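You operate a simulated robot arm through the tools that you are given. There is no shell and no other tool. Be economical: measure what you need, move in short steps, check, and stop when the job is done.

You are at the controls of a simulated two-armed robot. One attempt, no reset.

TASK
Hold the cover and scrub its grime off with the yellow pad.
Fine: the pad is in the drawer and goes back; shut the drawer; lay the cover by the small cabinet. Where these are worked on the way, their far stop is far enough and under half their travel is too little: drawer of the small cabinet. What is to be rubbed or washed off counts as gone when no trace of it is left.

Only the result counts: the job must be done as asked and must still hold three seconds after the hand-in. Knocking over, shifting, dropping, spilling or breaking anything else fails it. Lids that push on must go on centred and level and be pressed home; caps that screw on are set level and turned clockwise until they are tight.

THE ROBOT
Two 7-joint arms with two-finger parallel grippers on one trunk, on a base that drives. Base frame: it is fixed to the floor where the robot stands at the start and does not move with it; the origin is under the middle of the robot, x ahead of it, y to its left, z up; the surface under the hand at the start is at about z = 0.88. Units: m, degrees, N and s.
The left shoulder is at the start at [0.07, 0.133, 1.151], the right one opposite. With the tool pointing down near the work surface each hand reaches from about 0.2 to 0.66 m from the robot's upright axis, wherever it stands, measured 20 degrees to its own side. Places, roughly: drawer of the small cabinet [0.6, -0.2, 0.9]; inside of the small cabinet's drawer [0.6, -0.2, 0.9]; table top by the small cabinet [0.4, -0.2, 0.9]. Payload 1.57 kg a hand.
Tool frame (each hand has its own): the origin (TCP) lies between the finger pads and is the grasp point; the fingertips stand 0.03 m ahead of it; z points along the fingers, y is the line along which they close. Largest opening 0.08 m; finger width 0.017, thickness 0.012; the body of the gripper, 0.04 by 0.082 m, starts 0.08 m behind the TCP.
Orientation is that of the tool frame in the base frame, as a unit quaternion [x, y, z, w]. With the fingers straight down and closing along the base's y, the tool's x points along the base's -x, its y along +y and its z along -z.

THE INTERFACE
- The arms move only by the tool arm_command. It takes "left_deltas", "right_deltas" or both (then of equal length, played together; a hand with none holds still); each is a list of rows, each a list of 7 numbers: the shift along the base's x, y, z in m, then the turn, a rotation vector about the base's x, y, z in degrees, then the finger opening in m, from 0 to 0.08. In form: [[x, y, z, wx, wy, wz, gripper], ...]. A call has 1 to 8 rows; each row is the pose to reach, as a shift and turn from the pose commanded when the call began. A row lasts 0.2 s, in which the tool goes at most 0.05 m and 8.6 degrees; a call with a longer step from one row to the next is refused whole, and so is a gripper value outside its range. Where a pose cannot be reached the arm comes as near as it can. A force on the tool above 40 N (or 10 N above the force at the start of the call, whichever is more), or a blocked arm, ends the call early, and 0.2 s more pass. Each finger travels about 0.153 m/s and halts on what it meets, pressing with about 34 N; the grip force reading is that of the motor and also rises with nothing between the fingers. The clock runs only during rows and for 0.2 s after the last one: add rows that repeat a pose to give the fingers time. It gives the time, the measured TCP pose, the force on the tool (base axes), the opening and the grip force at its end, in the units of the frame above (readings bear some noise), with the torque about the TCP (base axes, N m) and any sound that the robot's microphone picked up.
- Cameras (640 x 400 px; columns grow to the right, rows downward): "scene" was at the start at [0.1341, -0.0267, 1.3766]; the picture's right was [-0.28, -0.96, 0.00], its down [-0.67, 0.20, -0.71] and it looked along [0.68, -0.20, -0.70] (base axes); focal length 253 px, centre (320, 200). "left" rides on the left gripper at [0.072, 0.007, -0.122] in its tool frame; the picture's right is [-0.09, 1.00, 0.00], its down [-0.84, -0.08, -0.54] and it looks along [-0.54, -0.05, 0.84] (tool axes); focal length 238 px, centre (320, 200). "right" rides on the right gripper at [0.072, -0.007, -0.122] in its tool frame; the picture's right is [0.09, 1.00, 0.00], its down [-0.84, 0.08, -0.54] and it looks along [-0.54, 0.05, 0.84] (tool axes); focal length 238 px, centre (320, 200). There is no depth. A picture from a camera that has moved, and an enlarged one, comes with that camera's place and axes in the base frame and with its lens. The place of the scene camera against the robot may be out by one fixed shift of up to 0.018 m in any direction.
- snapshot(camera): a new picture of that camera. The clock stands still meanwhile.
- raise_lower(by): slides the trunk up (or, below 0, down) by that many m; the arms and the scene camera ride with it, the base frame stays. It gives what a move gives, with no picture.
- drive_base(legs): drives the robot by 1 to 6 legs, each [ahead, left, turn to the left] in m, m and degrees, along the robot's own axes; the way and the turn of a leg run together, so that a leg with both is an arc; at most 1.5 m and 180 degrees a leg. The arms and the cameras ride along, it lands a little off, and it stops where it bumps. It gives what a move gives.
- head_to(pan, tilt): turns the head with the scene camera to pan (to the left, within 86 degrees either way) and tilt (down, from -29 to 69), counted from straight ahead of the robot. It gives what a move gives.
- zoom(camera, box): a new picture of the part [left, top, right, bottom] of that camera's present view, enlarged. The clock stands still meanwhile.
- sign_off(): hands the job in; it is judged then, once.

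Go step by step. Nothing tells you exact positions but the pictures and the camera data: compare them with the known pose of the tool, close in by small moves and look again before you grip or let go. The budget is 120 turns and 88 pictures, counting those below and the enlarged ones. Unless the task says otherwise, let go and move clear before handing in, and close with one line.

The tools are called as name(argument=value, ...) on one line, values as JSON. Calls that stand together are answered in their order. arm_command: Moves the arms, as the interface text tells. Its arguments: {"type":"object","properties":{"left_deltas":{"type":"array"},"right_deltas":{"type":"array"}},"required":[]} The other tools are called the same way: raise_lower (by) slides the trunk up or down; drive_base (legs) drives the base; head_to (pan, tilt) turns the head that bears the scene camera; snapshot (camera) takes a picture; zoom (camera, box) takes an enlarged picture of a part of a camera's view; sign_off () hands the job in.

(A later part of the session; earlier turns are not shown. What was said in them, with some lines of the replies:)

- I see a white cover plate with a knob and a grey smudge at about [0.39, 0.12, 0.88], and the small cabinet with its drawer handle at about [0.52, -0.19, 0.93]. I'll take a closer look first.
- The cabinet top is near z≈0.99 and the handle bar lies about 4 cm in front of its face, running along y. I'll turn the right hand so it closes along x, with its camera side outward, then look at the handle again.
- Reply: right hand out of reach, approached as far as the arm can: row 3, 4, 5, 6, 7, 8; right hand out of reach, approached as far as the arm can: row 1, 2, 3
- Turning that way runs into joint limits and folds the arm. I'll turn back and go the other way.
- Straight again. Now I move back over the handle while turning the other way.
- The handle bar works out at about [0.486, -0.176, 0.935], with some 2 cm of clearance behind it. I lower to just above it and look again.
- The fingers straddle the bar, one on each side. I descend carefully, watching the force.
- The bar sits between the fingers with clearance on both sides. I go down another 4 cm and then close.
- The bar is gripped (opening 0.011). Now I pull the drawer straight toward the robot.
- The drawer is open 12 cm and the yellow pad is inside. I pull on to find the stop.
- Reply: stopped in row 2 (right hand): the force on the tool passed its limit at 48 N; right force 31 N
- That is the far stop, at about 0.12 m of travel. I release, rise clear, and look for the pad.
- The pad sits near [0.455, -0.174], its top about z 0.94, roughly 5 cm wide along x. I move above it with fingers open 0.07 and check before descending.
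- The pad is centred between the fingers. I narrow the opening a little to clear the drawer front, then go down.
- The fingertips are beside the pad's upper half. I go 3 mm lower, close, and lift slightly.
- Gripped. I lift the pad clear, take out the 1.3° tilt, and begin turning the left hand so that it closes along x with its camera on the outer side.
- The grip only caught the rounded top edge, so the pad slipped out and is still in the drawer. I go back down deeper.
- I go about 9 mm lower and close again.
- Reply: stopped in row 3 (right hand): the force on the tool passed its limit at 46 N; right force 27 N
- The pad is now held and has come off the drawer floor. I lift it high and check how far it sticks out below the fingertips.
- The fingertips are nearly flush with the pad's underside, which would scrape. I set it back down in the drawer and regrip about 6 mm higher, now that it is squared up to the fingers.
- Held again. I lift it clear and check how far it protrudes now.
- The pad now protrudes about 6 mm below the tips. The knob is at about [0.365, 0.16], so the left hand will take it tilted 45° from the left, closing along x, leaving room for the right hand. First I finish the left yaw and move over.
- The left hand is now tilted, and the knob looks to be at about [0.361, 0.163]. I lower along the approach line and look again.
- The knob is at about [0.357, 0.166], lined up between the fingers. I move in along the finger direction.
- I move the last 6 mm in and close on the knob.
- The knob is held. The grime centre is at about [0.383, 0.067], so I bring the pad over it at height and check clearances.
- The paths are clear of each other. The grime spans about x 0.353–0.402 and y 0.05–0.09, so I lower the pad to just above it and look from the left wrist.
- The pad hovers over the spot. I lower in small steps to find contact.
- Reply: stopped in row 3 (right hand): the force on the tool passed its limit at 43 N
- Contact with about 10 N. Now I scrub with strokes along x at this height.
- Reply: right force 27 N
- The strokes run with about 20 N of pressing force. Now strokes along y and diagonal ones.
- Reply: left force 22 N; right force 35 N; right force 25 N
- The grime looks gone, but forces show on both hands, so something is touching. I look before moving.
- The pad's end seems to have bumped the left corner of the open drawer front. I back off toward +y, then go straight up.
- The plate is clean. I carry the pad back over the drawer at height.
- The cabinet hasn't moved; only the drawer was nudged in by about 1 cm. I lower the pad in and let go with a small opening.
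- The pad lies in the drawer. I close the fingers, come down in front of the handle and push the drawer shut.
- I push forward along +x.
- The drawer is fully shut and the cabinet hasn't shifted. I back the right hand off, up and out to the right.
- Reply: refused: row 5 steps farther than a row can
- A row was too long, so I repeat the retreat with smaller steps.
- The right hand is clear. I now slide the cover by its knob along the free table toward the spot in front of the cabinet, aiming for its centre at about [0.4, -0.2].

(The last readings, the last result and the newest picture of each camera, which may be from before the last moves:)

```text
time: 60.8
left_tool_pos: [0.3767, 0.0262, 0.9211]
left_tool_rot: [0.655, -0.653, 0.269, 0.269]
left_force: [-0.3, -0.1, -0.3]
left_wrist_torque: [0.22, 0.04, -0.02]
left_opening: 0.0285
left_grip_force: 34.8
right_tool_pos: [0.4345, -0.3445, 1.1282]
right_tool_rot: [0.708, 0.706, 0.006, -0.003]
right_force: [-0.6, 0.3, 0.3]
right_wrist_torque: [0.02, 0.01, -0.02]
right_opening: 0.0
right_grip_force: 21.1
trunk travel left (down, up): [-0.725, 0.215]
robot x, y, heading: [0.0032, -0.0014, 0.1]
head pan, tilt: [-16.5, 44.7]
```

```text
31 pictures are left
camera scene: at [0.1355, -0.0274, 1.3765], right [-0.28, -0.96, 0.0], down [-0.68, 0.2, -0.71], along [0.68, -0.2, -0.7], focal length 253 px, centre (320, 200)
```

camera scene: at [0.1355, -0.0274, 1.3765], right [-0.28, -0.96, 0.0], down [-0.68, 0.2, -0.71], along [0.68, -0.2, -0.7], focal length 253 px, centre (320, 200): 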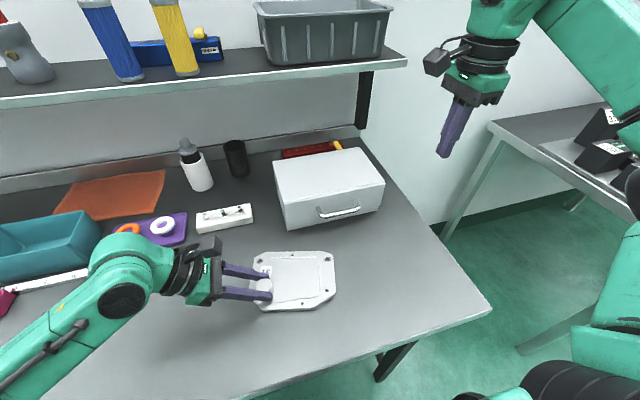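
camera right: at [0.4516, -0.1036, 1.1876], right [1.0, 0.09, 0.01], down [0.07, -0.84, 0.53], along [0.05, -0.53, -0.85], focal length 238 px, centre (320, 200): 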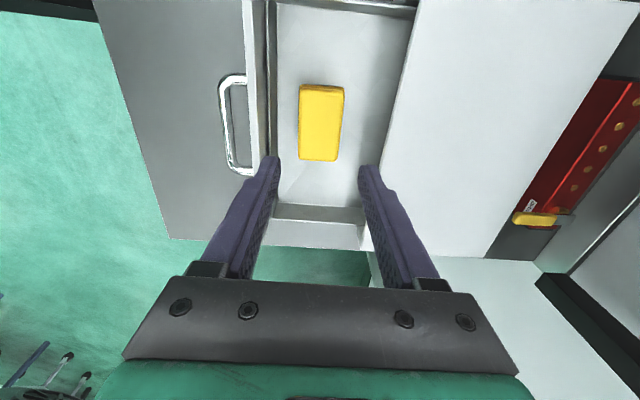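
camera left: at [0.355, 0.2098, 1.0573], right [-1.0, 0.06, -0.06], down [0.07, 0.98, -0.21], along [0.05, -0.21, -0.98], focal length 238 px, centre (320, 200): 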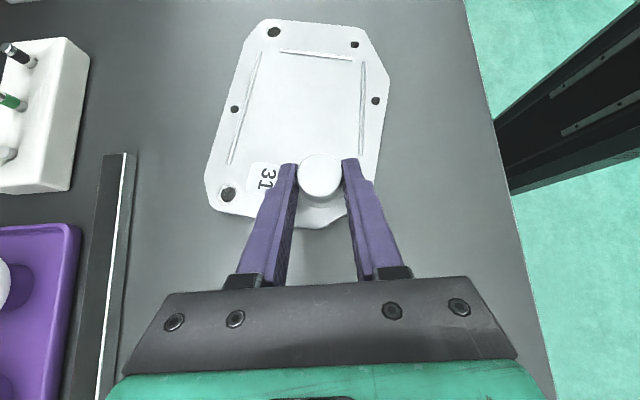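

It slides smoothly. I continue with the second half.

arm_command(left_deltas=[[0.001, -0.02, 0, 0, 0, 0, 0.01], [0.002, -0.04, 0, 0, 0, 0, 0.01], [0.003, -0.06, 0, 0, 0, 0, 0.01], [0.004, -0.08, 0, 0, 0, 0, 0.01], [0.005, -0.1, 0, 0, 0, 0, 0.01], [0.006, -0.12, 0, 0, 0, 0, 0.01], [0.007, -0.14, 0, 0, 0, 0, 0.01], [0.008, -0.158, 0, 0, 0, 0, 0.01]])

snapshot(camera="scene")

snapshot(camera="left")

```text
time: 62.6
left_tool_pos: [0.3835, -0.1349, 0.9213]
left_tool_rot: [0.655, -0.653, 0.268, 0.27]
left_force: [-0.6, -0.5, -0.4]
left_wrist_torque: [0.22, 0.04, 0.02]
left_opening: 0.0285
left_grip_force: 33.8
right_tool_pos: [0.4336, -0.3456, 1.1274]
right_tool_rot: [0.708, 0.706, 0.006, -0.002]
right_force: [0.0, 0.6, -0.3]
right_wrist_torque: [0.04, -0.01, 0.0]
right_opening: 0.0
right_grip_force: 21.1
trunk travel left (down, up): [-0.725, 0.215]
robot x, y, heading: [-0.0015, -0.0005, -0.1]
head pan, tilt: [-16.5, 44.7]
```

```text
30 pictures are left
camera scene: at [0.1354, -0.028, 1.3765], right [-0.28, -0.96, 0.0], down [-0.68, 0.2, -0.71], along [0.68, -0.2, -0.7], focal length 253 px, centre (320, 200)
```

scene: 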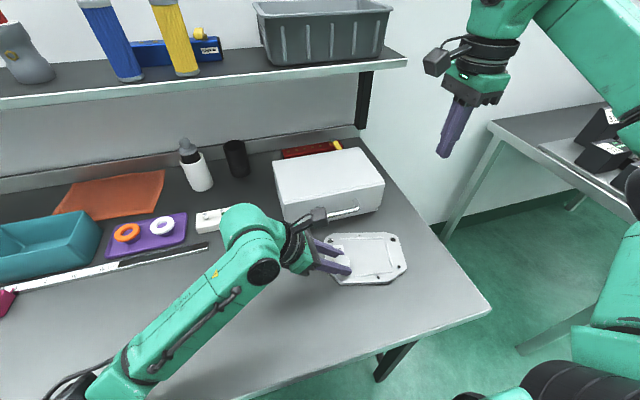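

```text
29 pictures are left
camera left: at [0.3775, -0.0991, 1.058], right [-1.0, 0.06, -0.06], down [0.07, 0.98, -0.21], along [0.05, -0.21, -0.98], focal length 238 px, centre (320, 200)
```

left: 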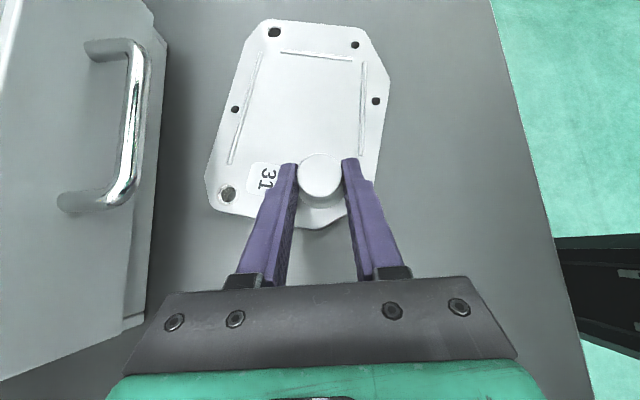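

The cover is in place, centred near [0.40, -0.20]. I settle it, let go, and withdraw along the finger axis.

arm_command(left_deltas=[[0, 0, -0.001, 0, 0, 0, 0.01], [0, 0, -0.001, 0, 0, 0, 0.04], [0, 0, -0.001, 0, 0, 0, 0.05], [0, 0.02, 0.02, 0, 0, 0, 0.05], [0, 0.05, 0.05, 0, 0, 0, 0.05], [0, 0.08, 0.08, 0, 0, 0, 0.05], [0, 0.11, 0.11, 0, 0, 0, 0.05], [0, 0.14, 0.14, 0, 0, 0, 0.05]])

arm_command(left_deltas=[[0, 0.03, 0.01, 0, 0, 0, 0.05], [0, 0.07, 0.02, 0, 0, 0, 0.05], [0, 0.11, 0.02, 0, 0, 0, 0.05], [0, 0.15, 0.02, 0, 0, 0, 0.05], [0, 0.19, 0.02, 0, 0, 0, 0.05]])

snapshot(camera="scene")

zoom(camera="scene", box=[270, 190, 430, 310])

```text
time: 64.4
left_tool_pos: [0.3814, 0.0091, 1.0615]
left_tool_rot: [0.654, -0.652, 0.271, 0.27]
left_force: [1.2, 0.9, -0.5]
left_wrist_torque: [0.02, 0.01, -0.01]
left_opening: 0.0499
left_grip_force: 0.0
right_tool_pos: [0.4337, -0.3442, 1.1288]
right_tool_rot: [0.708, 0.706, 0.005, -0.001]
right_force: [-0.2, 0.9, 1.2]
right_wrist_torque: [-0.01, -0.01, -0.01]
right_opening: 0.0001
right_grip_force: 20.7
trunk travel left (down, up): [-0.725, 0.215]
robot x, y, heading: [0.0002, -0.0003, -0.1]
head pan, tilt: [-16.5, 44.7]
```

```text
time: 65.6
left_tool_pos: [0.3816, 0.198, 1.08]
left_tool_rot: [0.654, -0.653, 0.271, 0.271]
left_force: [-0.6, 0.3, 0.0]
left_wrist_torque: [-0.02, 0.01, -0.03]
left_opening: 0.0499
left_grip_force: 0.1
right_tool_pos: [0.4332, -0.343, 1.1294]
right_tool_rot: [0.707, 0.707, 0.006, -0.002]
right_force: [-0.3, 0.4, -0.6]
right_wrist_torque: [-0.01, 0.0, 0.02]
right_opening: 0.0001
right_grip_force: 21.0
trunk travel left (down, up): [-0.725, 0.215]
robot x, y, heading: [-0.0008, -0.0028, 0.0]
head pan, tilt: [-16.5, 44.7]
```

```text
28 pictures are left
camera scene: at [0.1341, -0.0254, 1.3767], right [-0.28, -0.96, 0.0], down [-0.67, 0.2, -0.71], along [0.68, -0.2, -0.7], focal length 253 px, centre (320, 200)
```

scene: 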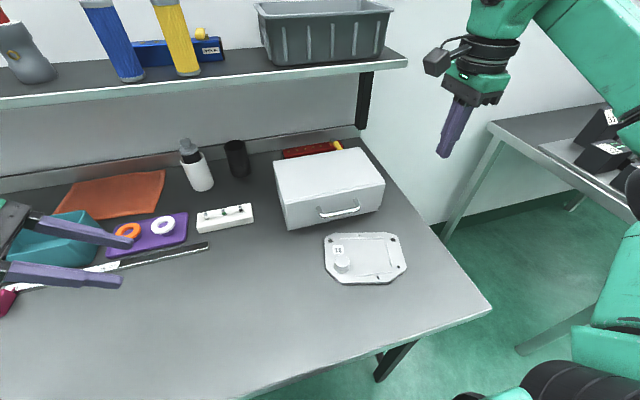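

```text
3.33 times, centred on (350, 250) of scene
camera zoom: at [0.1341, -0.0254, 1.3767], right [-0.28, -0.96, 0.0], down [-0.67, 0.2, -0.71], along [0.68, -0.2, -0.7], focal length 844 px, centre (220, 33)
```

zoom: 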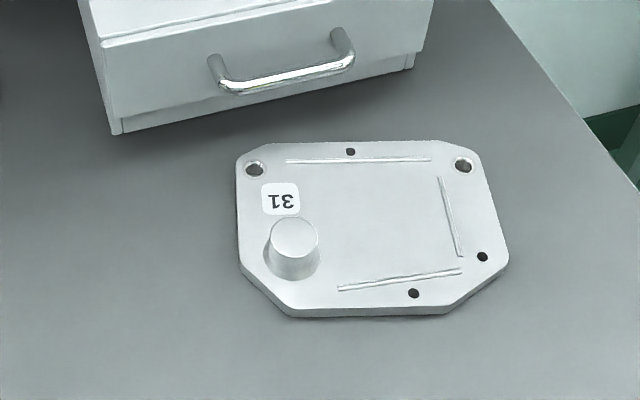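

Everything looks in place. One close-up to make sure no trace of grime is left.

zoom(camera="scene", box=[350, 225, 410, 285])

```text
6.67 times, centred on (380, 255) of scene
camera zoom: at [0.1341, -0.0254, 1.3767], right [-0.28, -0.96, 0.0], down [-0.67, 0.2, -0.71], along [0.68, -0.2, -0.7], focal length 1687 px, centre (-80, -167)
```

zoom: 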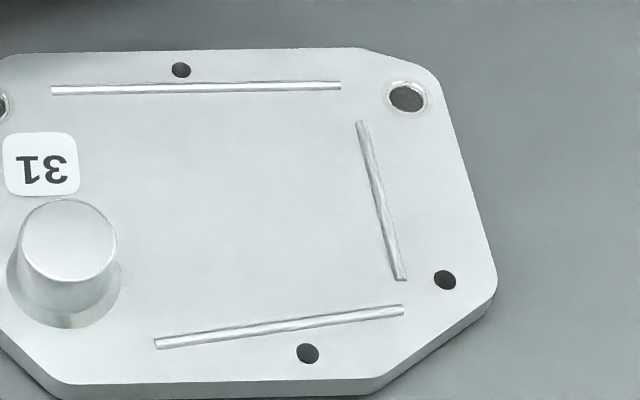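

The cover is spotless and lies by the cabinet, the drawer is shut with the pad inside, and both hands are clear. I hand the job in.

sign_off()

```text
The job is handed in.
```

The cover is scrubbed clean and lies by the small cabinet, and the yellow pad is back in the shut drawer. On the way back the pad bumped the open drawer and pushed it in about 1 cm, but the cabinet did not move.
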